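You operate a simulated robot arm through the tools that you are given. There is no shell and no other tool.

You run a simulated robot arm. Do the job below in one go: nothing can be reset, and whatever is moved stays where it is left.

Task
Store-charge battery 72 and put it in the long blue tub.
Fine: it lies in the green tray; middle bay, lid shut, charger on, dial on Store, press Start; wait for Stored, switch off, then open the lid and leave it open; the other battery in the tray and those in the tester stay.

The check looks at the end state, three seconds after you hand in, the way a careful person would. Anything else that was tipped, shoved, dropped, spilled or broken makes it a failure. Lids that push on must go on centred and level and be pressed home; caps that screw on are set level and turned clockwise until they are tight.

Robot
A 5-joint arm with a two-finger parallel gripper, fixed in place. Base frame: the origin is at the foot of the arm, x ahead of it, y to its left, z up. Lengths are in m, angles in rad, forces in N, time in s.
With the tool pointing down near the work surface it reaches from about 0.58 to 0.94 m from the base axis. Its first joint turns from -2.601 to 2.601 rad. Payload 1.57 kg.
The tool frame sits at the grasp point between the pads (the TCP): z along the fingers, y along the line on which they close. The tips reach 0.03 m beyond it. Largest opening 0.11 m; finger width 0.024, thickness 0.012; the body of the gripper, 0.048 by 0.112 m, starts 0.078 m behind the TCP.
Orientation is told as [roll, pitch, yaw] about the base's x, y, z axes, in that order, counted from this pose: with the fingers straight down and closing along the base's y, the tool's x points along the base's -x, its y along +y and its z along -z.

Tools
- The arm moves only by the tool jog_arm. Its argument "steps" is one flat list of numbers, 6 for each row, row after row: the shift along the tool's x, y, z in m, then the turn, a rotation vector about the tool's x, y, z in rad. In form: [tx, ty, tz, wx, wy, wz, tx, ty, tz, wx, wy, wz, ...]. A call has 1 to 20 rows; each row shifts and turns the commanded pose from where the row before left it, along the tool's axes as they then stand. "fingers" is the gripper command, from -1 (shut) to 1 (fully open), values between in proportion, set as the call begins (left out, the last holds). A row lasts 0.2 s, in which the tool goes at most 0.05 m and 0.15 rad; a call with a longer step from one row to the next is refused whole, and so is a gripper value outside its range. A pose out of reach is approached as far as the arm can. The call stops where the force on the tool passes 90 N (or 10 N more than at its start, if that is more) or the arm is blocked; 0.2 s more then pass. The fingers move at their own pace (about 0.072 m/s each) and stop on an object; they squeeze with about 32 N. The grip force told is the motor's: it shows also when the fingers shut on nothing. Time passes only in rows, and 0.2 s behind the last, so rows that do not move let the fingers close. The reply holds the time, the measured pose of the TCP, the force on the tool along the base axes, the opening and the grip force, in the units named above and with some noise, with the torque about the TCP (base axes, N m) and any sound that the robot's microphone picked up.
- Cameras (640 x 400 px; columns grow to the right, rows downward): "scene" is fixed at [0.401, 0.6499, 1.4858]; the picture's right is [-0.97, -0.26, 0.00], its down [-0.25, 0.94, -0.22] and it looks along [0.06, -0.21, -0.98] (base axes); focal length 358 px, centre (320, 200). "wrist" rides on the gripper at [0.07, 0.016, -0.141] in the tool frame; the picture's right is [-0.23, 0.97, 0.00], its down [-0.85, -0.20, -0.48] and it looks along [-0.47, -0.11, 0.88] (tool axes); focal length 222 px, centre (320, 200). There is no depth. A picture from a camera that has moved, and an enlarged one, comes with that camera's place and axes in the base frame and with its lens.
- camera(camera): a new picture of that camera. It takes no simulated time.
- raise_lower(by): slides the trunk up (or, below 0, down) by that many m; the arm rides with it, the base frame stays. It gives what a move gives, with no picture.
- inspect(camera, box): a new picture of the part [left, top, right, bottom] of that camera's present view, enlarged. It takes no simulated time.
- sign_off(): hands the job in; it is judged then, once.

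Places have to be worked out from the pictures, the camera data and where the tool is seen. Open the gripper and draw the arm clear of the work before you hand the job in, unless the task says otherwise.

The tools are called after "Request:" as a command line: name --argument value ..., lists and objects as JSON in quotes. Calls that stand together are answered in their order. jog_arm: Moves the arm, as the interface text tells. Its arguments: {"type":"object","properties":{"steps":{"type":"array","items":{"type":"number"}},"fingers":{"type":"number"}},"required":["steps"]} The other tools are called the same way: raise_lower (by) slides the trunk up or down; camera (camera) takes a picture; inspect (camera, box) takes an enlarged picture of a part of a camera's view; sign_off () hands the job in.

At the start:

```text
time_s: 0.0
eef_pos: [0.3711, 0.4574, 1.1106]
tool_rot: [0.0, -0.001, -0.001]
contact_force: [0.3, 0.4, 0.1]
moment: [0.02, -0.01, 0.02]
opening: 0.1101
grasp_force: 0.1
trunk travel left (down, up): [-0.843, 0.127]
```

scene: 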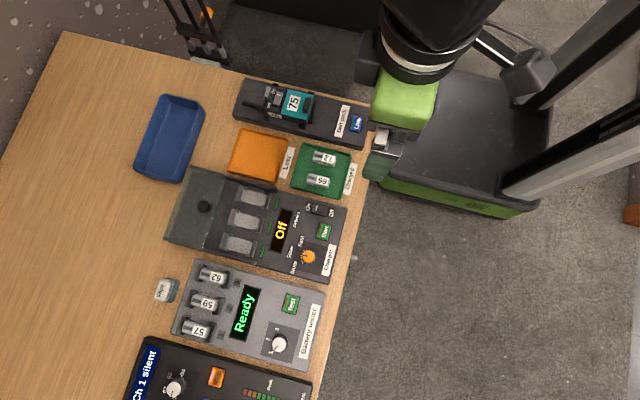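
wrist: 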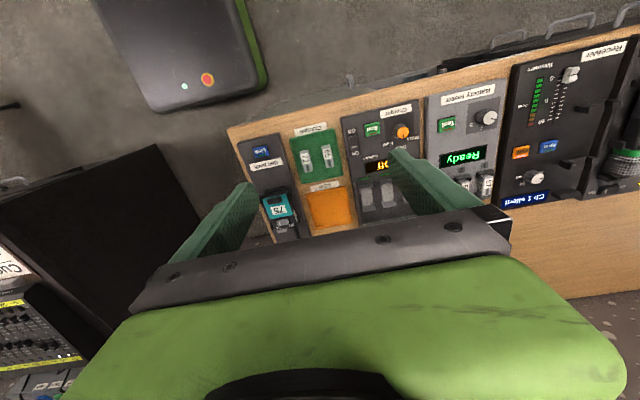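

I start by looking closer at the work area from the fixed camera: tray, charger, and tub.

Request:
inspect --camera "scene" --box '[220, 70, 380, 170]'

Request:
inspect --camera "scene" --box '[150, 150, 374, 290]'

Request:
inspect --camera "scene" --box '[100, 70, 260, 210]'

Request:
inspect --camera "scene" --box '[270, 130, 370, 200]'

Request:
inspect --camera "scene" --box '[110, 240, 350, 400]'

```text
4.00 times, centred on (300, 120) of scene
camera zoom: at [0.401, 0.6499, 1.4858], right [-0.97, -0.26, 0.0], down [-0.25, 0.94, -0.22], along [0.06, -0.21, -0.98], focal length 1433 px, centre (400, 520)
```

zoom: 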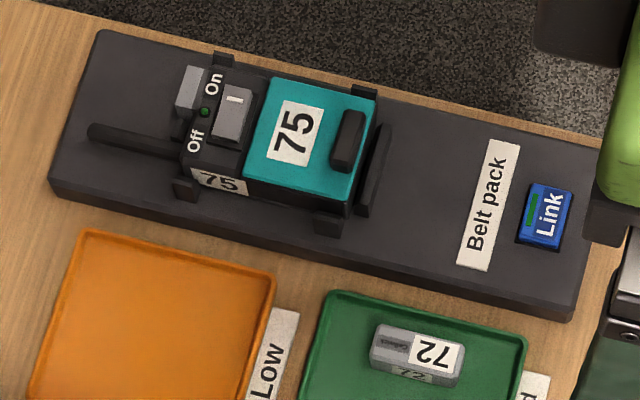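

```text
2.86 times, centred on (262, 220) of scene
camera zoom: at [0.401, 0.6499, 1.4858], right [-0.97, -0.26, 0.0], down [-0.25, 0.94, -0.22], along [0.06, -0.21, -0.98], focal length 1024 px, centre (486, 143)
```

zoom: 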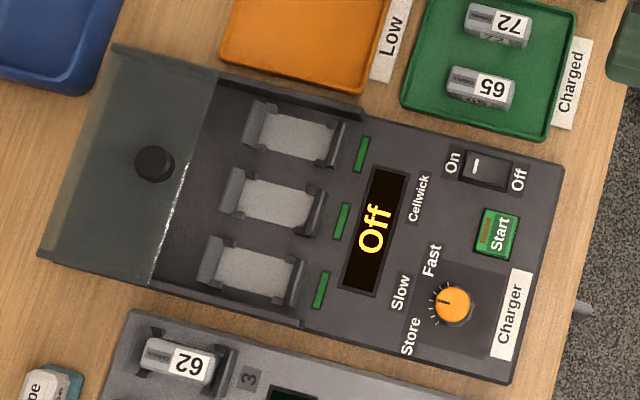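

```text
2.86 times, centred on (180, 140) of scene
camera zoom: at [0.401, 0.6499, 1.4858], right [-0.97, -0.26, 0.0], down [-0.25, 0.94, -0.22], along [0.06, -0.21, -0.98], focal length 1024 px, centre (720, 371)
```

zoom: 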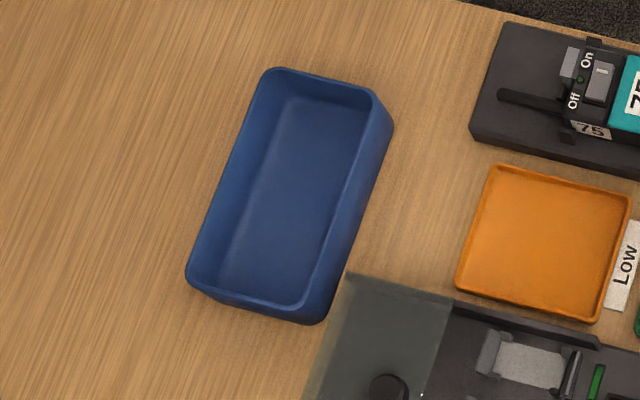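

```text
5.71 times, centred on (320, 165) of scene
camera zoom: at [0.401, 0.6499, 1.4858], right [-0.97, -0.26, 0.0], down [-0.25, 0.94, -0.22], along [0.06, -0.21, -0.98], focal length 2047 px, centre (320, 400)
```

zoom: 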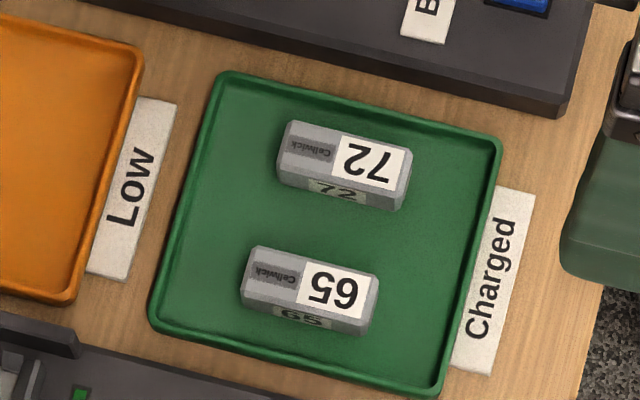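

```text
2.50 times, centred on (230, 320) of scene
camera zoom: at [0.401, 0.6499, 1.4858], right [-0.97, -0.26, 0.0], down [-0.25, 0.94, -0.22], along [0.06, -0.21, -0.98], focal length 896 px, centre (545, -100)
```

zoom: 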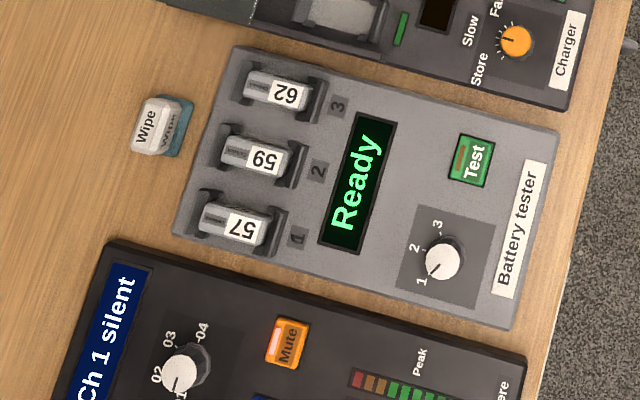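

The layout is clear; now I zoom the wrist view to triangulate heights with the scene camera.

Request:
inspect --camera "wrist" --box '[220, 80, 440, 220]'

Request:
inspect --camera "wrist" --box '[280, 120, 360, 170]'

Request:
inspect --camera "wrist" --box '[340, 100, 420, 150]'

```text
2.86 times, centred on (330, 150) of wrist
camera zoom: at [0.3013, 0.4743, 1.2514], right [0.23, 0.97, 0.0], down [0.85, -0.2, 0.48], along [0.47, -0.11, -0.88], focal length 635 px, centre (291, 343)
```

zoom: 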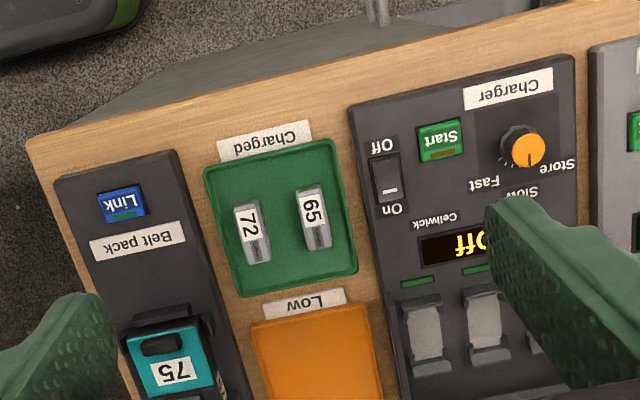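

```text
8.00 times, centred on (320, 145) of wrist
camera zoom: at [0.3013, 0.4743, 1.2514], right [0.23, 0.97, 0.0], down [0.85, -0.2, 0.48], along [0.47, -0.11, -0.88], focal length 1777 px, centre (320, 640)
```

zoom: 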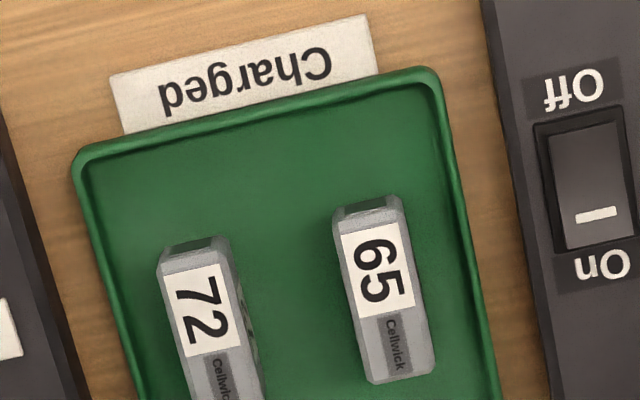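

```text
8.00 times, centred on (380, 125) of wrist
camera zoom: at [0.3013, 0.4743, 1.2514], right [0.23, 0.97, 0.0], down [0.85, -0.2, 0.48], along [0.47, -0.11, -0.88], focal length 1777 px, centre (-160, 800)
```

zoom: 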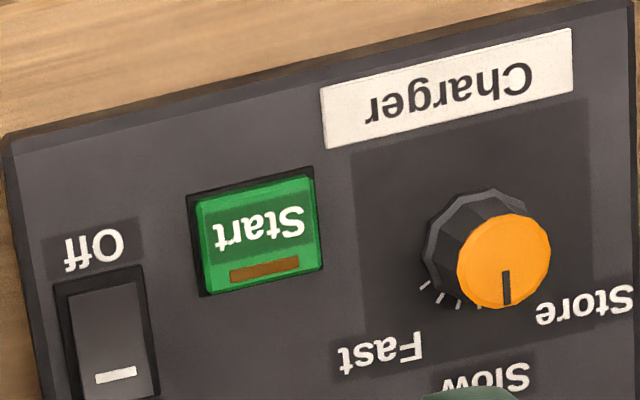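

Triangulating the label corners puts the table top near z≈0.75 and the charger panel near z≈0.78; battery 72 sits around (0.46, 0.41) with its long axis along base x. I lower the trunk to bring the arm to working height, staying well above everything.

Request:
raise_lower --by -0.15

```text
time_s: 1.8
eef_pos: [0.3722, 0.4577, 0.9605]
tool_rot: [-0.002, -0.001, 0.001]
contact_force: [0.0, 0.0, -0.4]
moment: [-0.03, -0.04, 0.01]
opening: 0.1098
grasp_force: 0.1
trunk travel left (down, up): [-0.693, 0.277]
```

The trunk lowered cleanly to z=0.96. I move over toward the charger side at this height to view lid, dial and bays from the wrist camera.

Request:
jog_arm --steps '[-0.03, 0.025, 0, 0, 0, 0, -0.03, 0.025, 0, 0, 0, 0, -0.03, 0.025, 0, 0, 0, 0, -0.03, 0.025, 0, 0, 0, 0]'

Request:
camera --camera "wrist"

Request:
camera --camera "scene"

```text
time_s: 2.8
eef_pos: [0.494, 0.5572, 0.96]
tool_rot: [0.001, 0.0, -0.001]
contact_force: [-0.6, -0.8, -0.1]
moment: [-0.04, -0.01, -0.02]
opening: 0.1101
grasp_force: 0.0
trunk travel left (down, up): [-0.693, 0.277]
```

```text
taken
camera wrist: at [0.4236, 0.574, 1.1011], right [0.23, 0.97, 0.0], down [0.86, -0.2, 0.48], along [0.47, -0.11, -0.88], focal length 222 px, centre (320, 200)
```

wrist: 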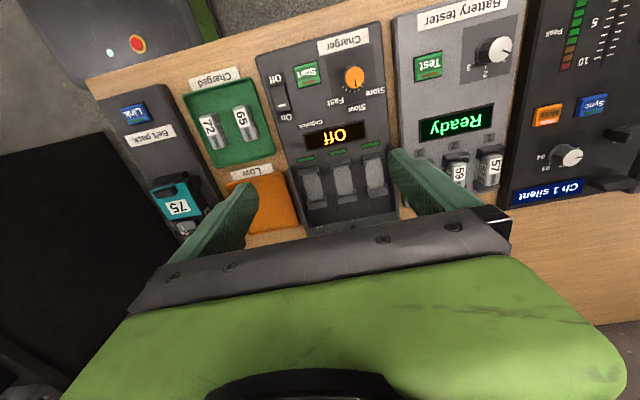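

```text
taken
```

scene: 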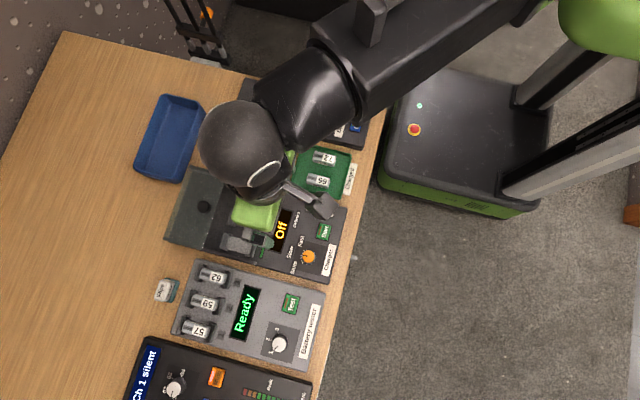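

The fingers are over the bays now. I move farther out in x to see the lid and its knob.

Request:
jog_arm --steps '[-0.04, 0, -0.01, 0, 0, 0, -0.04, 0, -0.01, 0, 0, 0, -0.04, 0, -0.01, 0, 0, 0, -0.04, 0, -0.01, 0, 0, 0]'

Request:
camera --camera "wrist"

```text
time_s: 3.8
eef_pos: [0.6531, 0.5551, 0.9608]
tool_rot: [0.0, -0.001, 0.0]
contact_force: [0.7, 0.2, -0.2]
moment: [-0.01, -0.04, -0.01]
opening: 0.11
grasp_force: 0.2
out of reach, approached as far as the arm can: row 1, 2, 3, 4
trunk travel left (down, up): [-0.693, 0.277]
```

```text
taken
camera wrist: at [0.583, 0.5714, 1.1012], right [0.23, 0.97, 0.0], down [0.86, -0.2, 0.48], along [0.47, -0.11, -0.88], focal length 222 px, centre (320, 200)
```

wrist: 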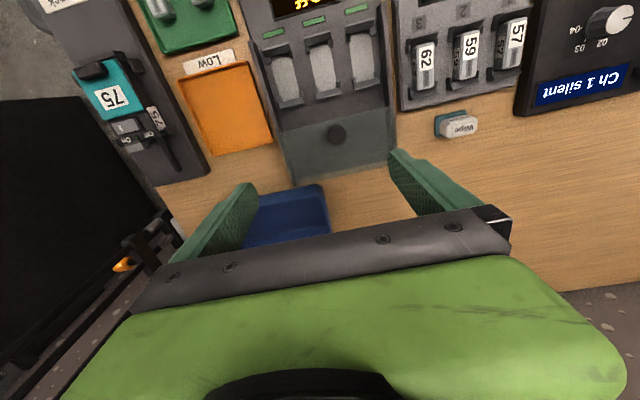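

I can see the lid now; zooming in to understand how it moves and the bay cradles.

Request:
inspect --camera "wrist" --box '[240, 0, 420, 190]'

Request:
inspect --camera "wrist" --box '[260, 20, 400, 108]'

Request:
inspect --camera "wrist" --box '[270, 95, 410, 190]'

```text
2.11 times, centred on (330, 95) of wrist
camera zoom: at [0.583, 0.5714, 1.1012], right [0.23, 0.97, 0.0], down [0.86, -0.2, 0.48], along [0.47, -0.11, -0.88], focal length 468 px, centre (299, 421)
```

zoom: 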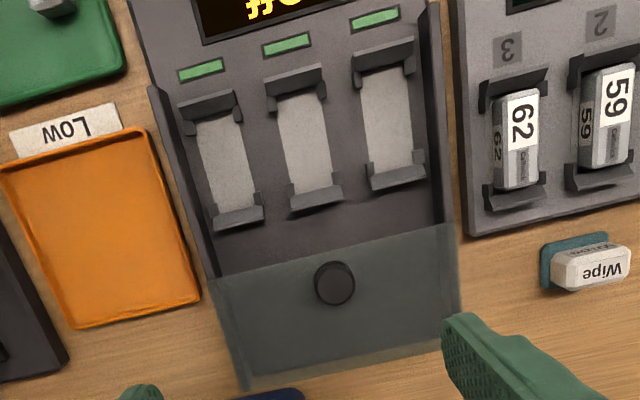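

```text
4.55 times, centred on (330, 64) of wrist
camera zoom: at [0.583, 0.5714, 1.1012], right [0.23, 0.97, 0.0], down [0.86, -0.2, 0.48], along [0.47, -0.11, -0.88], focal length 1010 px, centre (274, 818)
```

zoom: 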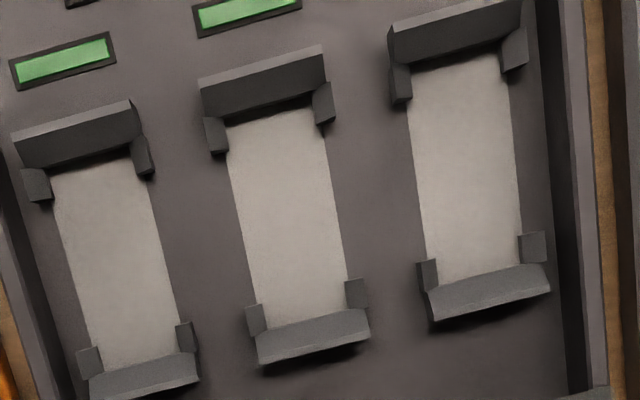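

```text
4.21 times, centred on (340, 142) of wrist
camera zoom: at [0.583, 0.5714, 1.1012], right [0.23, 0.97, 0.0], down [0.86, -0.2, 0.48], along [0.47, -0.11, -0.88], focal length 935 px, centre (236, 442)
```

zoom: 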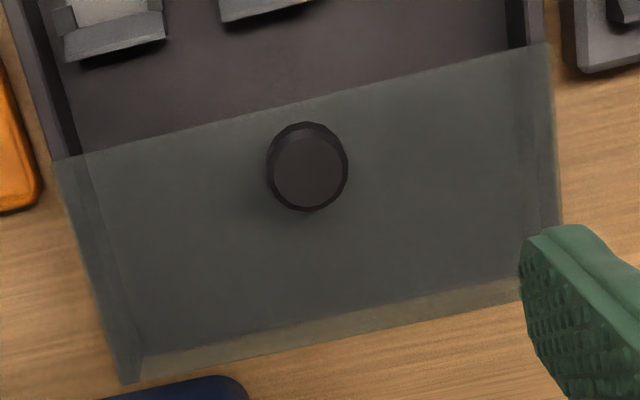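

The lid is a horizontal tinted plate riding on side rails (knob near (0.642, 0.579, ~0.84)), now slid back to +x; it closes by sliding toward −x. I now go to a hover above battery 72.

Request:
jog_arm --steps '[0.039, -0.0298, 0, 0, 0, 0, 0.039, -0.0298, 0, 0, 0, 0, 0.039, -0.0298, 0, 0, 0, 0, 0.039, -0.0298, 0, 0, 0, 0, 0.039, -0.0298, 0, 0, 0, 0, 0, 0, 0, 0, 0, 0]' --fingers 0.0

Request:
camera --camera "wrist"

```text
time_s: 5.2
eef_pos: [0.4575, 0.409, 0.9591]
tool_rot: [0.0, 0.002, -0.001]
contact_force: [0.6, 0.1, 0.1]
moment: [-0.02, 0.03, 0.0]
opening: 0.0549
grasp_force: 0.0
trunk travel left (down, up): [-0.693, 0.277]
```

```text
taken
camera wrist: at [0.3873, 0.4246, 1.1014], right [0.23, 0.97, 0.0], down [0.85, -0.2, 0.48], along [0.47, -0.11, -0.88], focal length 222 px, centre (320, 200)
```

wrist: 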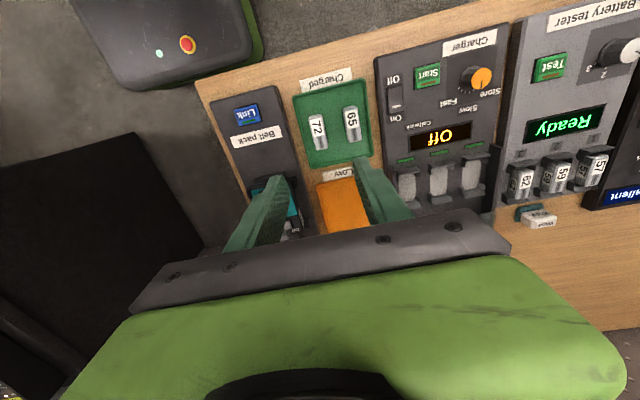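

Opening is 0.055 at command 0. I descend to about z=0.86 to see the battery between the fingers close-up.

Request:
jog_arm --steps '[0, 0, 0.033, 0, 0, 0, 0, 0, 0.033, 0, 0, 0, 0, 0, 0.033, 0, 0, 0, 0, 0, 0, 0, 0, 0]'

Request:
camera --camera "wrist"

Request:
inspect --camera "wrist" --box '[250, 100, 410, 200]'

```text
time_s: 6.2
eef_pos: [0.4578, 0.4084, 0.9584]
tool_rot: [-0.001, 0.001, 0.0]
contact_force: [0.5, 0.5, 0.3]
moment: [0.01, -0.01, 0.03]
opening: 0.0548
grasp_force: 0.1
out of reach, approached as far as the arm can: row 1, 2, 3
trunk travel left (down, up): [-0.693, 0.277]
```

```text
taken
camera wrist: at [0.3875, 0.4247, 1.1014], right [0.23, 0.97, 0.0], down [0.85, -0.2, 0.48], along [0.47, -0.11, -0.88], focal length 222 px, centre (320, 200)
```

wrist: 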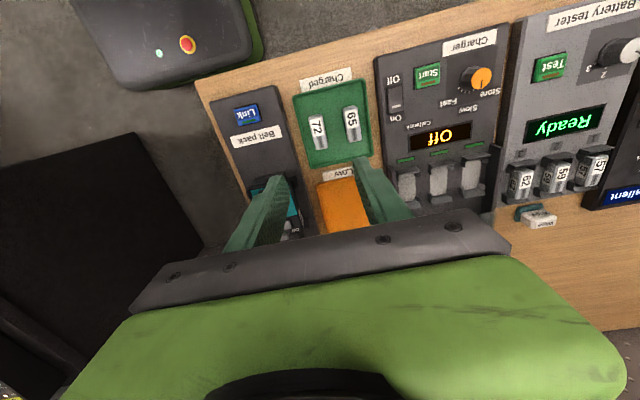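

```text
4.00 times, centred on (330, 150) of wrist
camera zoom: at [0.3875, 0.4247, 1.1014], right [0.23, 0.97, 0.0], down [0.85, -0.2, 0.48], along [0.47, -0.11, -0.88], focal length 888 px, centre (280, 400)
```

zoom: 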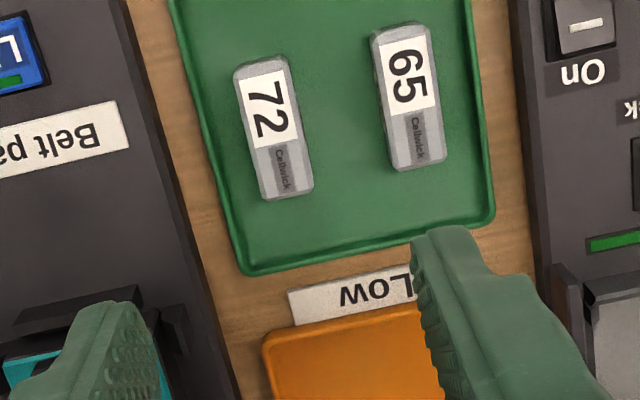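

Vertical arm moves are out of reach, so this arm only shifts horizontally and the trunk provides the height. I lower the trunk 0.09 to view the battery closer (tips would be at ~0.84, well above the tray).

Request:
raise_lower --by -0.09

Request:
camera --camera "wrist"

Request:
inspect --camera "wrist" --box '[250, 80, 410, 180]'

Request:
camera --camera "scene"

```text
time_s: 7.4
eef_pos: [0.4581, 0.4081, 0.8705]
tool_rot: [-0.002, -0.001, 0.0]
contact_force: [0.0, -0.5, 0.1]
moment: [0.01, 0.02, 0.01]
opening: 0.055
grasp_force: 0.0
trunk travel left (down, up): [-0.603, 0.367]
```

```text
taken
camera wrist: at [0.3874, 0.4247, 1.0115], right [0.23, 0.97, 0.0], down [0.85, -0.2, 0.48], along [0.47, -0.11, -0.88], focal length 222 px, centre (320, 200)
```

wrist: 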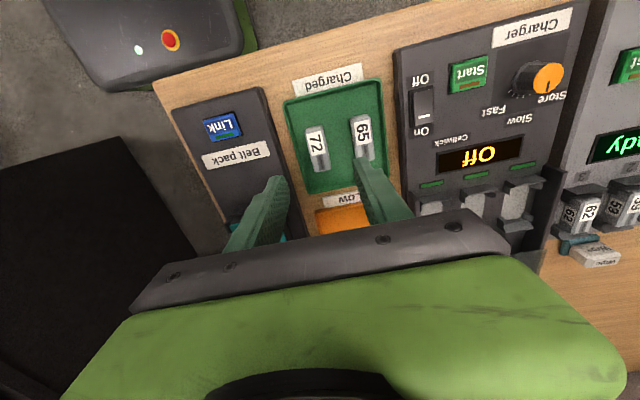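

```text
4.00 times, centred on (330, 130) of wrist
camera zoom: at [0.3874, 0.4247, 1.0115], right [0.23, 0.97, 0.0], down [0.85, -0.2, 0.48], along [0.47, -0.11, -0.88], focal length 888 px, centre (280, 480)
```

zoom: 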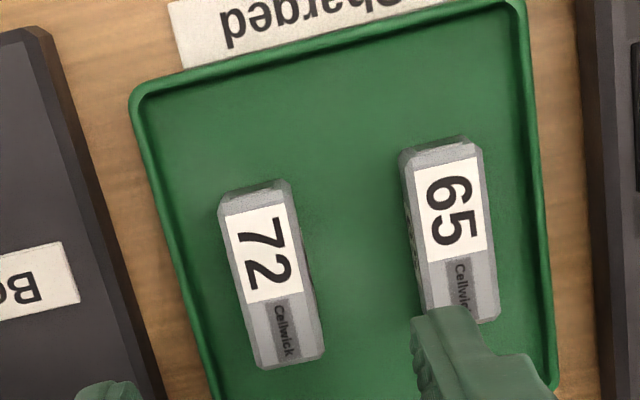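

```text
taken
```

scene: 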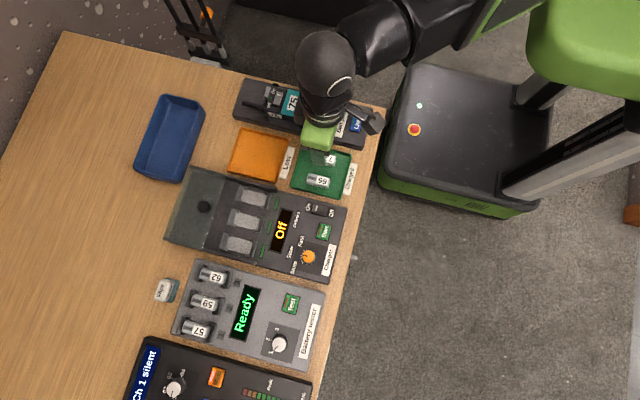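

Battery 72 top is at about z=0.771, centred near (0.454, 0.408), ~0.0187 wide and ~0.0495 long; 65 is 0.048 away in +y and the tray rim is ~0.023 away in −y. I narrow the fingers, shift slightly, and go lower for a closer look.

Request:
jog_arm --steps '[0.004, 0.001, 0, 0, 0, 0, 0, 0, 0, 0, 0, 0]' --fingers -0.45

Request:
raise_lower --by -0.045

Request:
inspect --camera "wrist" --box '[250, 80, 410, 180]'

Request:
inspect --camera "scene" --box '[280, 130, 360, 180]'

```text
time_s: 8.0
eef_pos: [0.4535, 0.4095, 0.8704]
tool_rot: [0.0, -0.002, -0.001]
contact_force: [0.3, -0.6, 0.4]
moment: [0.0, -0.02, 0.02]
opening: 0.0302
grasp_force: 0.1
trunk travel left (down, up): [-0.603, 0.367]
```

```text
time_s: 8.9
eef_pos: [0.4544, 0.4092, 0.8252]
tool_rot: [0.001, -0.001, 0.001]
contact_force: [0.3, 0.2, -0.4]
moment: [-0.03, 0.03, 0.0]
opening: 0.0305
grasp_force: 0.0
trunk travel left (down, up): [-0.558, 0.412]
```

```text
4.00 times, centred on (330, 130) of wrist
camera zoom: at [0.3832, 0.4254, 0.9664], right [0.23, 0.97, 0.0], down [0.85, -0.2, 0.48], along [0.47, -0.11, -0.88], focal length 888 px, centre (280, 480)
```

zoom: 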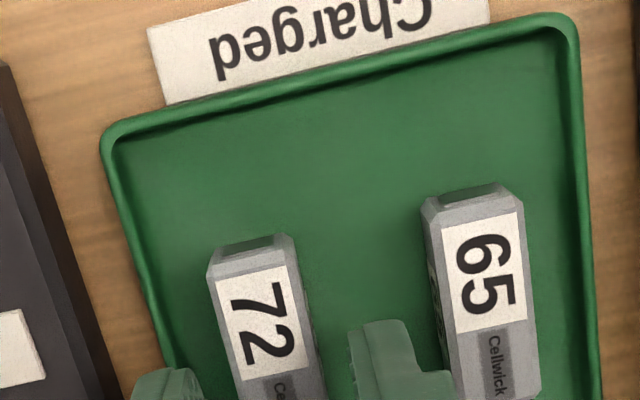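

```text
8.00 times, centred on (320, 155) of scene
camera zoom: at [0.401, 0.6499, 1.4858], right [-0.97, -0.26, 0.0], down [-0.25, 0.94, -0.22], along [0.06, -0.21, -0.98], focal length 2866 px, centre (320, 560)
```

zoom: 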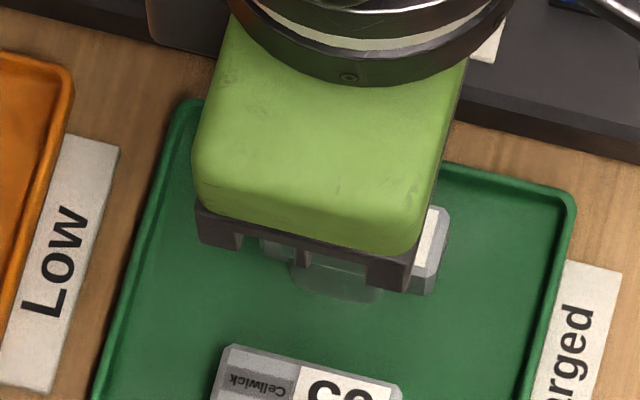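

The rim is low (≈6–8 mm) compared to the battery's ~18 mm. I lower so the tips come beside the battery's upper half (TCP ≈ 0.794), just above rim level, and check.

Request:
raise_lower --by -0.031

Request:
inspect --camera "wrist" --box '[250, 110, 410, 210]'

Request:
inspect --camera "scene" --box '[280, 130, 360, 180]'

```text
time_s: 9.6
eef_pos: [0.4531, 0.4093, 0.7948]
tool_rot: [0.001, 0.001, 0.0]
contact_force: [-0.6, -0.9, 0.4]
moment: [0.0, -0.02, 0.02]
opening: 0.0301
grasp_force: 0.1
trunk travel left (down, up): [-0.527, 0.443]
```

```text
4.00 times, centred on (330, 160) of wrist
camera zoom: at [0.3832, 0.4254, 0.9354], right [0.23, 0.97, 0.0], down [0.85, -0.2, 0.48], along [0.47, -0.11, -0.88], focal length 888 px, centre (280, 360)
```

zoom: 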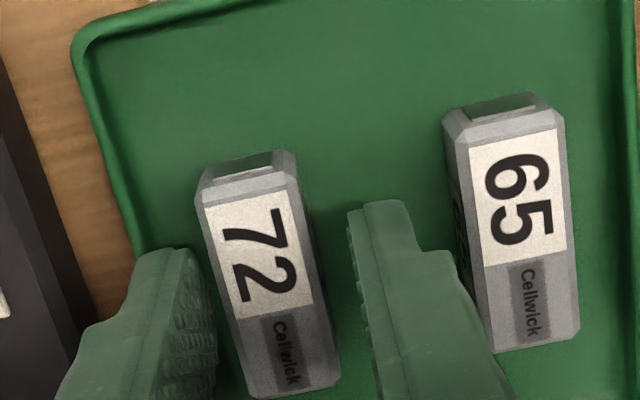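

```text
8.00 times, centred on (320, 155) of scene
camera zoom: at [0.401, 0.6499, 1.4858], right [-0.97, -0.26, 0.0], down [-0.25, 0.94, -0.22], along [0.06, -0.21, -0.98], focal length 2866 px, centre (320, 560)
```

zoom: 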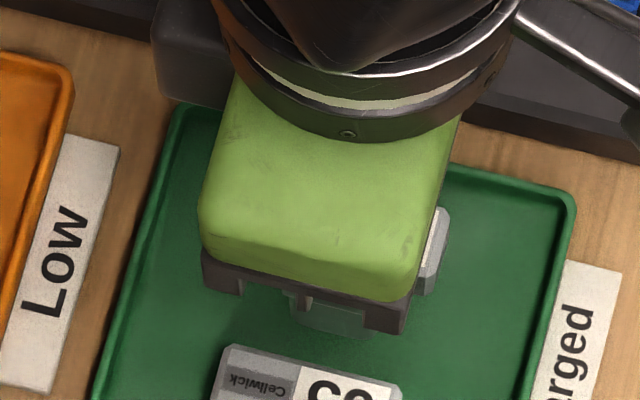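

Battery sits between the fingers, slightly toward the −y one. I narrow the opening to ~0.0245 so the outer finger clears the rim, then drop 7 mm for a better bite.

Request:
jog_arm --steps '[0, -0.001, 0, 0, 0, 0, 0, 0, 0, 0, 0, 0]' --fingers -0.55

Request:
raise_lower --by -0.007

Request:
inspect --camera "wrist" --box '[250, 110, 410, 210]'

```text
time_s: 10.2
eef_pos: [0.4536, 0.408, 0.7937]
tool_rot: [0.0, -0.002, 0.0]
contact_force: [0.1, 0.2, -0.9]
moment: [0.04, 0.0, -0.01]
opening: 0.0247
grasp_force: 0.0
trunk travel left (down, up): [-0.527, 0.443]
```

```text
time_s: 10.8
eef_pos: [0.4539, 0.407, 0.7872]
tool_rot: [-0.001, 0.0, -0.001]
contact_force: [0.2, -0.3, -0.6]
moment: [-0.02, 0.0, -0.01]
opening: 0.0249
grasp_force: 0.1
trunk travel left (down, up): [-0.52, 0.45]
```

```text
4.00 times, centred on (330, 160) of wrist
camera zoom: at [0.3832, 0.4242, 0.9284], right [0.23, 0.97, 0.0], down [0.85, -0.2, 0.48], along [0.47, -0.11, -0.88], focal length 888 px, centre (280, 360)
```

zoom: 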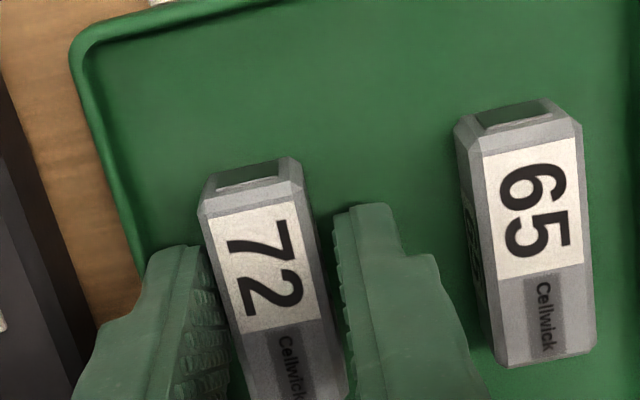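

Both fingers flank the battery, no contact force. Now I close the gripper.

Request:
jog_arm --steps '[0, 0, 0, 0, 0, 0, 0, 0, 0, 0, 0, 0, 0, 0, 0, 0, 0, 0, 0, 0, 0, 0, 0, 0]' --fingers -1

Request:
inspect --camera "wrist" --box '[250, 110, 410, 210]'

```text
time_s: 11.8
eef_pos: [0.4539, 0.4076, 0.7857]
tool_rot: [-0.001, -0.002, 0.0]
contact_force: [-0.7, 0.7, 0.2]
moment: [0.0, 0.03, -0.01]
opening: 0.0189
grasp_force: 32.1
trunk travel left (down, up): [-0.52, 0.45]
```

```text
4.00 times, centred on (330, 160) of wrist
camera zoom: at [0.3832, 0.4243, 0.9284], right [0.23, 0.97, 0.0], down [0.85, -0.2, 0.48], along [0.47, -0.11, -0.88], focal length 888 px, centre (280, 360)
```

zoom: 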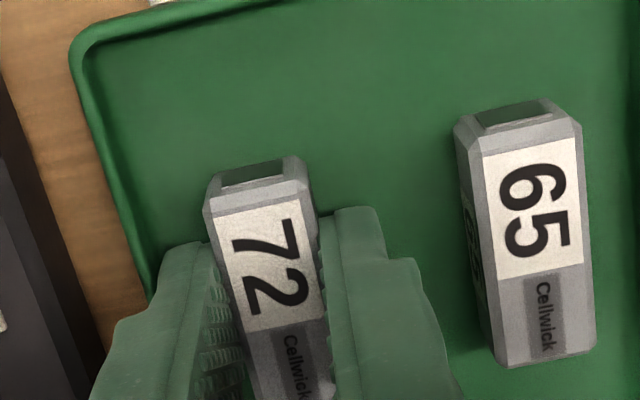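

Battery gripped (opening 0.0189, 32 N). I lift by 0.10 with the trunk and check.

Request:
raise_lower --by 0.1

Request:
inspect --camera "wrist" --box '[250, 110, 410, 210]'

```text
time_s: 13.1
eef_pos: [0.453, 0.408, 0.8878]
tool_rot: [-0.001, -0.001, -0.001]
contact_force: [-0.4, -0.6, -1.1]
moment: [0.0, 0.01, 0.02]
opening: 0.0002
grasp_force: 21.4
trunk travel left (down, up): [-0.62, 0.35]
```

```text
4.00 times, centred on (330, 160) of wrist
camera zoom: at [0.3832, 0.4243, 1.0283], right [0.23, 0.97, 0.0], down [0.85, -0.2, 0.48], along [0.47, -0.11, -0.88], focal length 888 px, centre (280, 360)
```

zoom: 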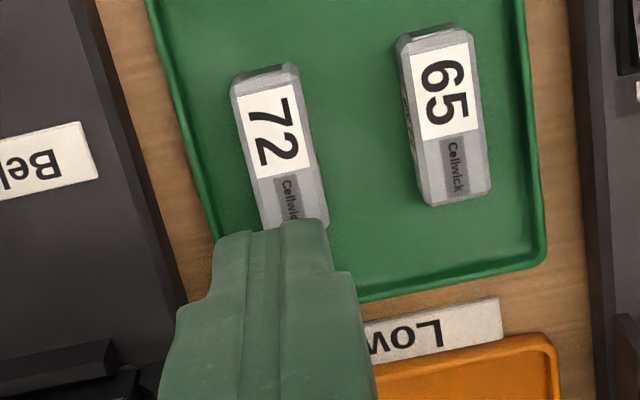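

The battery slipped out — still in the tray in place; the grip was too high on its edges. I'll reopen slightly, go back down, drag it a few mm away from the rim, and take a deeper grip.

Request:
jog_arm --steps '[0, 0, 0, 0, 0, 0, 0, 0, 0, 0, 0, 0]' --fingers -0.55

Request:
raise_lower --by -0.1

Request:
inspect --camera "wrist" --box '[250, 110, 410, 210]'

```text
time_s: 13.7
eef_pos: [0.4541, 0.4075, 0.8871]
tool_rot: [-0.001, -0.002, 0.0]
contact_force: [0.5, -0.3, 0.2]
moment: [-0.01, 0.02, 0.02]
opening: 0.0251
grasp_force: 0.0
trunk travel left (down, up): [-0.62, 0.35]
```

```text
time_s: 15.1
eef_pos: [0.4537, 0.4074, 0.7874]
tool_rot: [0.0, 0.001, 0.001]
contact_force: [0.1, 0.7, 0.4]
moment: [-0.02, -0.02, 0.01]
opening: 0.0248
grasp_force: 0.0
trunk travel left (down, up): [-0.52, 0.45]
```

```text
4.00 times, centred on (330, 160) of wrist
camera zoom: at [0.3832, 0.4242, 0.9285], right [0.23, 0.97, 0.0], down [0.85, -0.2, 0.48], along [0.47, -0.11, -0.88], focal length 888 px, centre (280, 360)
```

zoom: 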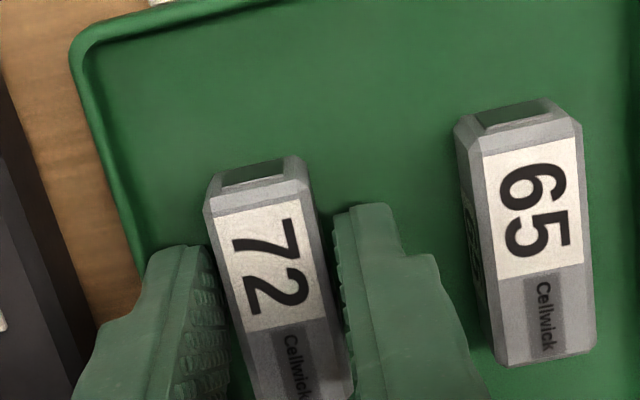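

Aligned as before. Close, drag 4 mm in +y, and reopen slightly.

Request:
jog_arm --steps '[0, 0, 0, 0, 0, 0, 0, 0, 0, 0, 0, 0, 0, 0.002, 0, 0, 0, 0, 0, 0.002, 0, 0, 0, 0, 0, 0, 0, 0, 0, 0]' --fingers -1

Request:
jog_arm --steps '[0, 0, 0, 0, 0, 0, 0, 0, 0, 0, 0, 0]' --fingers -0.57

Request:
raise_lower --by -0.003

Request:
inspect --camera "wrist" --box '[250, 110, 410, 210]'

```text
time_s: 16.3
eef_pos: [0.4542, 0.4125, 0.7869]
tool_rot: [0.0, 0.0, 0.001]
contact_force: [-0.5, -0.8, 0.0]
moment: [0.01, -0.02, 0.03]
opening: 0.0191
grasp_force: 32.4
trunk travel left (down, up): [-0.52, 0.45]
```

```text
time_s: 16.9
eef_pos: [0.4527, 0.4121, 0.7868]
tool_rot: [0.001, 0.001, -0.002]
contact_force: [0.2, -0.4, 0.0]
moment: [0.02, -0.02, 0.03]
opening: 0.0239
grasp_force: 0.0
trunk travel left (down, up): [-0.52, 0.45]
```

```text
time_s: 17.4
eef_pos: [0.4522, 0.4119, 0.784]
tool_rot: [0.0, 0.0, 0.002]
contact_force: [1.3, 0.8, 4.8]
moment: [-0.02, 0.04, 0.0]
opening: 0.0235
grasp_force: 0.1
trunk travel left (down, up): [-0.517, 0.453]
```

```text
4.00 times, centred on (330, 160) of wrist
camera zoom: at [0.3828, 0.4284, 0.9255], right [0.23, 0.97, 0.0], down [0.85, -0.2, 0.48], along [0.47, -0.11, -0.88], focal length 888 px, centre (280, 360)
```

zoom: 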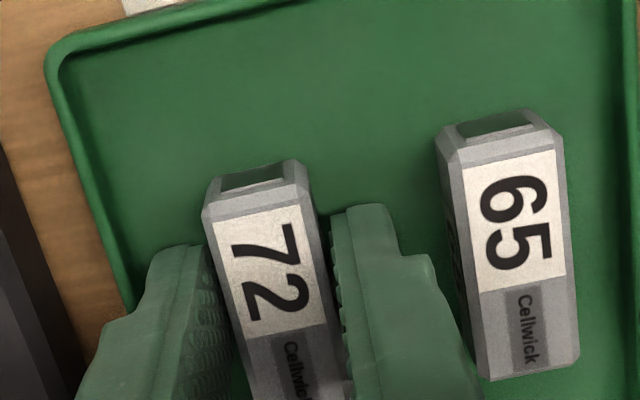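

Force of ~5 N up shows the fingertips just touched the tray floor (tip z≈0.754). I raise 1 mm, close the grip, and lift only slightly to see whether it holds.

Request:
raise_lower --by 0.001

Request:
jog_arm --steps '[0, 0, 0, 0, 0, 0, 0, 0, 0, 0, 0, 0, 0, 0, 0, 0, 0, 0, 0, 0, 0, 0, 0, 0, 0, 0, 0, 0, 0, 0]' --fingers -1

Request:
raise_lower --by 0.01

Request:
inspect --camera "wrist" --box '[250, 110, 410, 210]'

```text
time_s: 17.9
eef_pos: [0.4537, 0.4123, 0.7849]
tool_rot: [0.002, -0.001, -0.001]
contact_force: [-0.6, 0.2, -0.5]
moment: [0.01, 0.02, -0.03]
opening: 0.0236
grasp_force: 0.1
trunk travel left (down, up): [-0.518, 0.452]
```

```text
time_s: 19.1
eef_pos: [0.4528, 0.4122, 0.7843]
tool_rot: [-0.001, 0.0, 0.0]
contact_force: [-0.1, -0.1, -0.4]
moment: [-0.01, -0.03, 0.0]
opening: 0.0188
grasp_force: 32.2
trunk travel left (down, up): [-0.518, 0.452]
```

```text
time_s: 19.7
eef_pos: [0.4525, 0.4124, 0.7962]
tool_rot: [0.002, -0.001, 0.002]
contact_force: [-0.4, -0.9, -0.8]
moment: [0.01, 0.02, -0.02]
opening: 0.019
grasp_force: 32.7
trunk travel left (down, up): [-0.528, 0.442]
```

```text
4.00 times, centred on (330, 160) of wrist
camera zoom: at [0.3829, 0.4285, 0.9364], right [0.23, 0.97, 0.0], down [0.85, -0.2, 0.48], along [0.47, -0.11, -0.88], focal length 888 px, centre (280, 360)
```

zoom: 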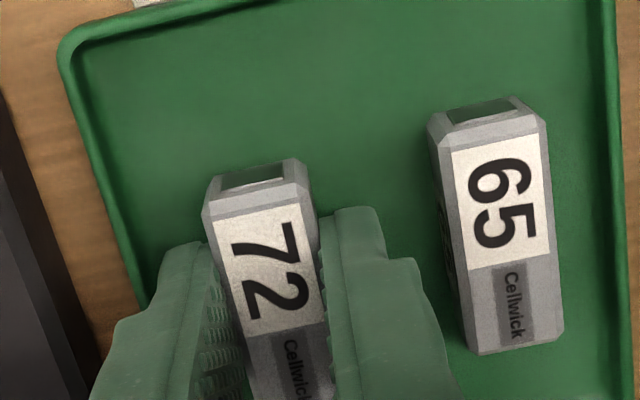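

Held this time: the battery stays fixed relative to the fingers while the tray drops away. I continue lifting in stages.

Request:
raise_lower --by 0.03

Request:
inspect --camera "wrist" --box '[250, 110, 410, 210]'

```text
time_s: 20.4
eef_pos: [0.4535, 0.4114, 0.8244]
tool_rot: [-0.001, -0.002, -0.001]
contact_force: [0.4, -0.3, -0.4]
moment: [0.05, 0.0, 0.0]
opening: 0.0189
grasp_force: 32.3
trunk travel left (down, up): [-0.558, 0.412]
```

```text
4.00 times, centred on (330, 160) of wrist
camera zoom: at [0.3829, 0.4285, 0.9664], right [0.23, 0.97, 0.0], down [0.85, -0.2, 0.48], along [0.47, -0.11, -0.88], focal length 888 px, centre (280, 360)
```

zoom: 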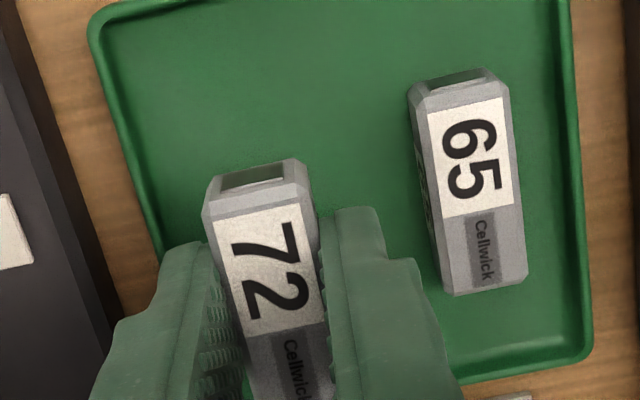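

Grip secure. Lift another 6 cm, then move over the middle bay (~(0.574, 0.578)).

Request:
raise_lower --by 0.06

Request:
jog_arm --steps '[-0.02, 0.028, 0, 0, 0, 0, -0.02, 0.028, 0, 0, 0, 0, -0.02, 0.028, 0, 0, 0, 0, -0.02, 0.028, 0, 0, 0, 0, -0.02, 0.027, 0, 0, 0, 0, -0.02, 0.027, 0, 0, 0, 0, 0, 0, 0, 0, 0, 0]'

Request:
camera --camera "wrist"

Request:
inspect --camera "wrist" --box '[250, 90, 410, 190]'

Request:
inspect --camera "scene" --box '[180, 170, 310, 260]'

```text
time_s: 21.4
eef_pos: [0.4526, 0.4128, 0.8858]
tool_rot: [-0.001, 0.001, 0.003]
contact_force: [0.4, -0.1, 0.1]
moment: [0.02, 0.0, 0.02]
opening: 0.0188
grasp_force: 32.0
trunk travel left (down, up): [-0.618, 0.352]
```

```text
time_s: 23.0
eef_pos: [0.5732, 0.5751, 0.885]
tool_rot: [-0.001, 0.001, 0.001]
contact_force: [-0.2, 0.4, -1.0]
moment: [0.02, -0.03, 0.0]
opening: 0.019
grasp_force: 31.9
trunk travel left (down, up): [-0.618, 0.352]
```

```text
taken
camera wrist: at [0.5028, 0.5922, 1.0263], right [0.23, 0.97, 0.0], down [0.85, -0.2, 0.48], along [0.47, -0.11, -0.88], focal length 222 px, centre (320, 200)
```

wrist: 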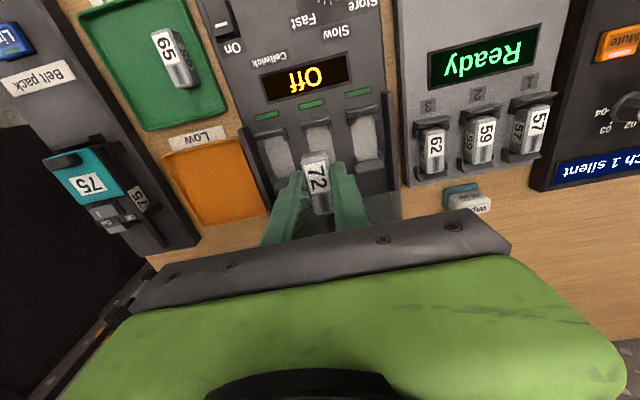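

```text
4.00 times, centred on (330, 140) of wrist
camera zoom: at [0.5028, 0.5922, 1.0263], right [0.23, 0.97, 0.0], down [0.85, -0.2, 0.48], along [0.47, -0.11, -0.88], focal length 888 px, centre (280, 440)
```

zoom: 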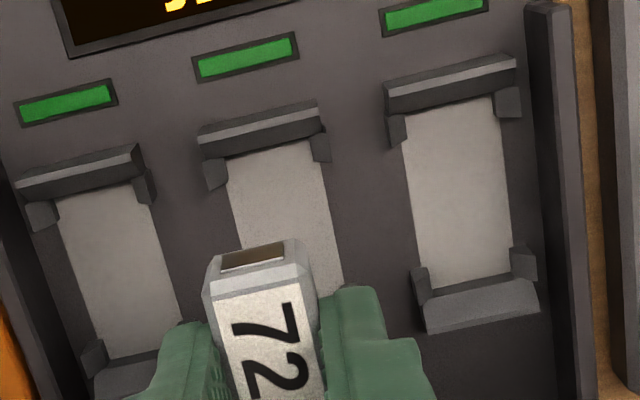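

```text
4.44 times, centred on (245, 215) of scene
camera zoom: at [0.401, 0.6499, 1.4858], right [-0.97, -0.26, 0.0], down [-0.25, 0.94, -0.22], along [0.06, -0.21, -0.98], focal length 1592 px, centre (653, 133)
```

zoom: 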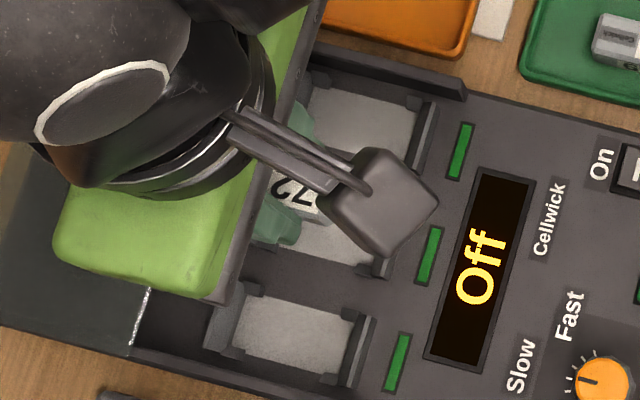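

I'm above the middle bay; the bays line up with base x, with the middle bay centred near (0.572–0.574, 0.579). I nudge +y 3 mm and lower 4 cm to compare battery and cradle closely.

Request:
jog_arm --steps '[0, 0.003, 0, 0, 0, 0, 0, 0, 0, 0, 0, 0]'

Request:
raise_lower --by -0.04

Request:
inspect --camera "wrist" --box '[260, 100, 388, 180]'

Request:
inspect --camera "scene" --box '[220, 190, 300, 240]'

```text
time_s: 23.6
eef_pos: [0.5726, 0.5795, 0.8847]
tool_rot: [0.002, 0.002, -0.001]
contact_force: [-0.2, 0.2, 0.4]
moment: [-0.02, 0.0, -0.03]
opening: 0.0189
grasp_force: 32.0
trunk travel left (down, up): [-0.618, 0.352]
```

```text
time_s: 24.4
eef_pos: [0.572, 0.5791, 0.8449]
tool_rot: [-0.001, 0.0, 0.0]
contact_force: [-0.6, 0.6, -0.9]
moment: [-0.02, 0.0, 0.0]
opening: 0.0188
grasp_force: 32.0
trunk travel left (down, up): [-0.578, 0.392]
```

```text
5.00 times, centred on (324, 140) of wrist
camera zoom: at [0.5029, 0.5958, 0.9864], right [0.23, 0.97, 0.0], down [0.85, -0.2, 0.48], along [0.47, -0.11, -0.88], focal length 1111 px, centre (300, 500)
```

zoom: 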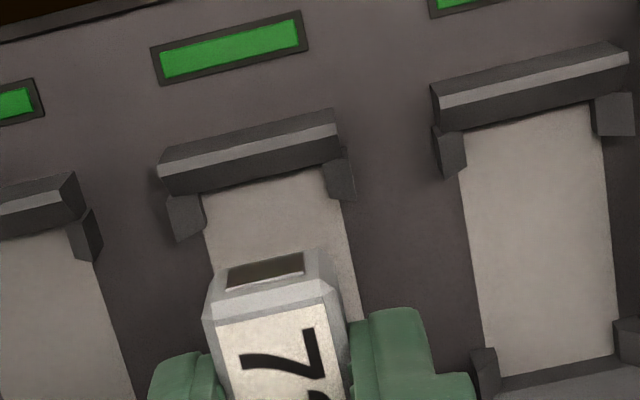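

```text
8.00 times, centred on (260, 215) of scene
camera zoom: at [0.401, 0.6499, 1.4858], right [-0.97, -0.26, 0.0], down [-0.25, 0.94, -0.22], along [0.06, -0.21, -0.98], focal length 2866 px, centre (800, 80)
```

zoom: 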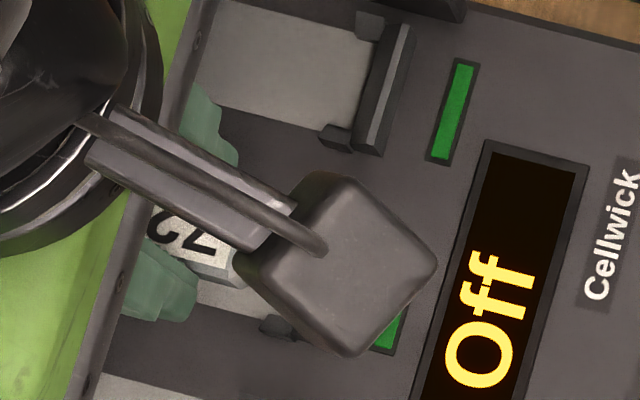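

By the wrist view the battery's near end is ~3 mm too far in +x relative to the cradle, while y is aligned. I shift −x by 3 mm and lower 2.5 cm to re-check.

Request:
jog_arm --steps '[0.003, 0, 0, 0, 0, 0, 0, 0, 0, 0, 0, 0]'

Request:
raise_lower --by -0.022

Request:
inspect --camera "wrist" --box '[260, 100, 388, 180]'

Request:
camera --camera "wrist"

```text
time_s: 25.1
eef_pos: [0.5693, 0.5796, 0.8445]
tool_rot: [0.0, 0.001, 0.0]
contact_force: [-0.3, -0.2, -0.2]
moment: [-0.02, -0.02, -0.01]
opening: 0.0186
grasp_force: 32.1
trunk travel left (down, up): [-0.578, 0.392]
```

```text
time_s: 25.7
eef_pos: [0.5698, 0.5789, 0.8227]
tool_rot: [0.0, 0.0, 0.0]
contact_force: [0.4, -0.1, -0.9]
moment: [0.04, 0.02, -0.01]
opening: 0.0187
grasp_force: 31.8
trunk travel left (down, up): [-0.556, 0.414]
```

```text
5.00 times, centred on (324, 140) of wrist
camera zoom: at [0.5, 0.5956, 0.9644], right [0.23, 0.97, 0.0], down [0.85, -0.2, 0.48], along [0.47, -0.11, -0.88], focal length 1111 px, centre (300, 500)
```

zoom: 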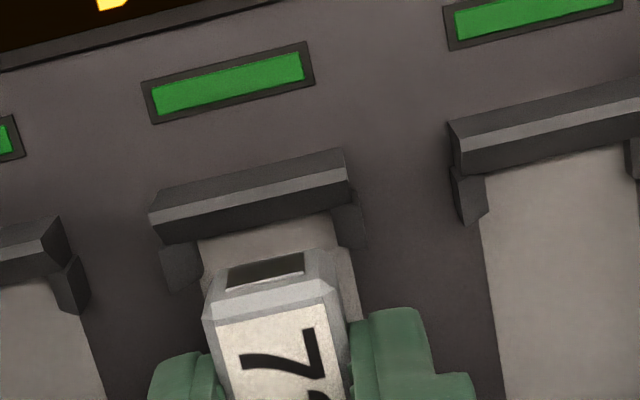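

```text
taken
camera wrist: at [0.5, 0.5956, 0.9644], right [0.23, 0.97, 0.0], down [0.85, -0.2, 0.48], along [0.47, -0.11, -0.88], focal length 222 px, centre (320, 200)
```

wrist: 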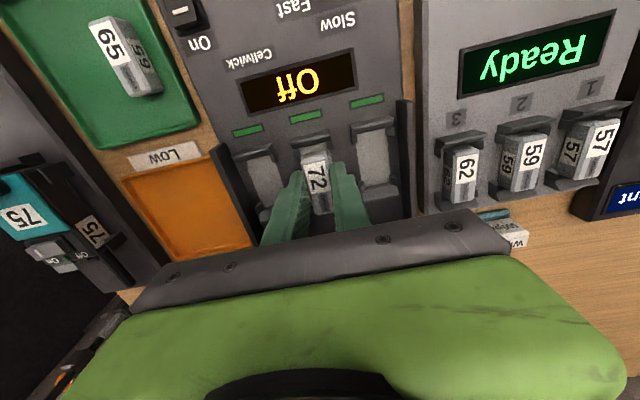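

Alignment in y is good; I want the pad height more precisely before the final descent, so I take highly zoomed views here and again from higher up.

Request:
inspect --camera "wrist" --box '[284, 96, 348, 136]'

Request:
inspect --camera "wrist" --box '[345, 110, 409, 150]'

Request:
inspect --camera "wrist" --box '[345, 155, 409, 195]'

Request:
inspect --camera "wrist" --box '[284, 132, 348, 172]'

```text
10.00 times, centred on (316, 116) of wrist
camera zoom: at [0.5, 0.5956, 0.9644], right [0.23, 0.97, 0.0], down [0.85, -0.2, 0.48], along [0.47, -0.11, -0.88], focal length 2221 px, centre (360, 1040)
```

zoom: 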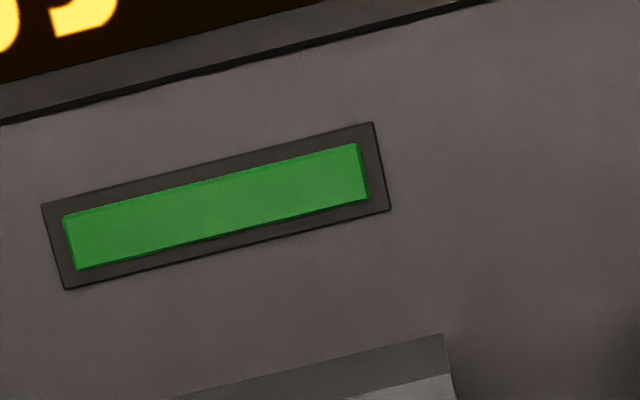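

```text
10.00 times, centred on (377, 130) of wrist
camera zoom: at [0.5, 0.5956, 0.9644], right [0.23, 0.97, 0.0], down [0.85, -0.2, 0.48], along [0.47, -0.11, -0.88], focal length 2221 px, centre (-250, 900)
```

zoom: 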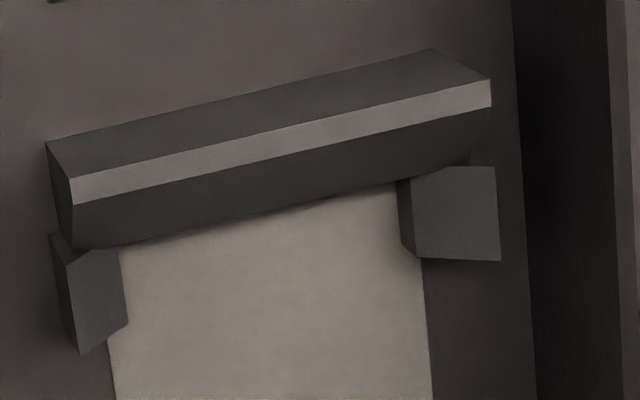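

```text
10.00 times, centred on (377, 175) of wrist
camera zoom: at [0.5, 0.5956, 0.9644], right [0.23, 0.97, 0.0], down [0.85, -0.2, 0.48], along [0.47, -0.11, -0.88], focal length 2221 px, centre (-250, 450)
```

zoom: 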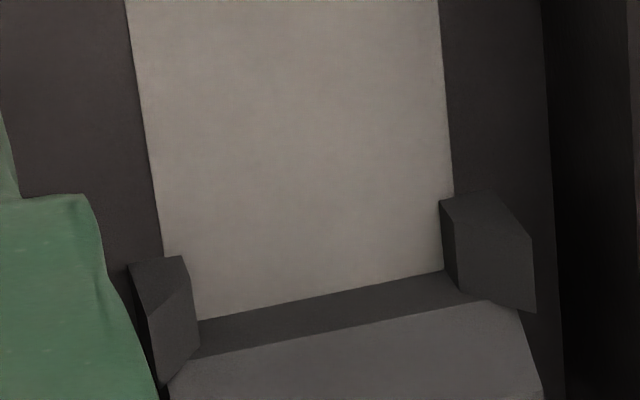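

```text
10.00 times, centred on (316, 152) of wrist
camera zoom: at [0.5, 0.5956, 0.9644], right [0.23, 0.97, 0.0], down [0.85, -0.2, 0.48], along [0.47, -0.11, -0.88], focal length 2221 px, centre (360, 680)
```

zoom: 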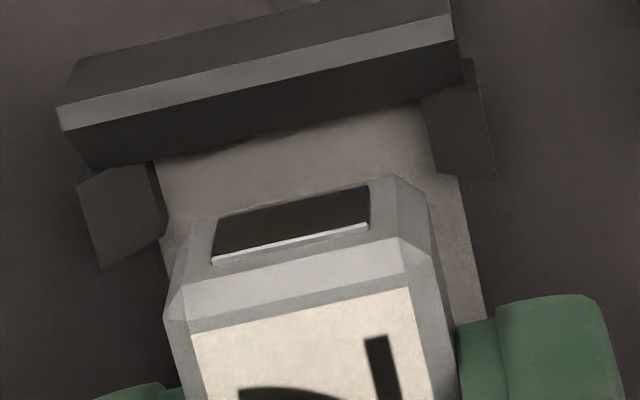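

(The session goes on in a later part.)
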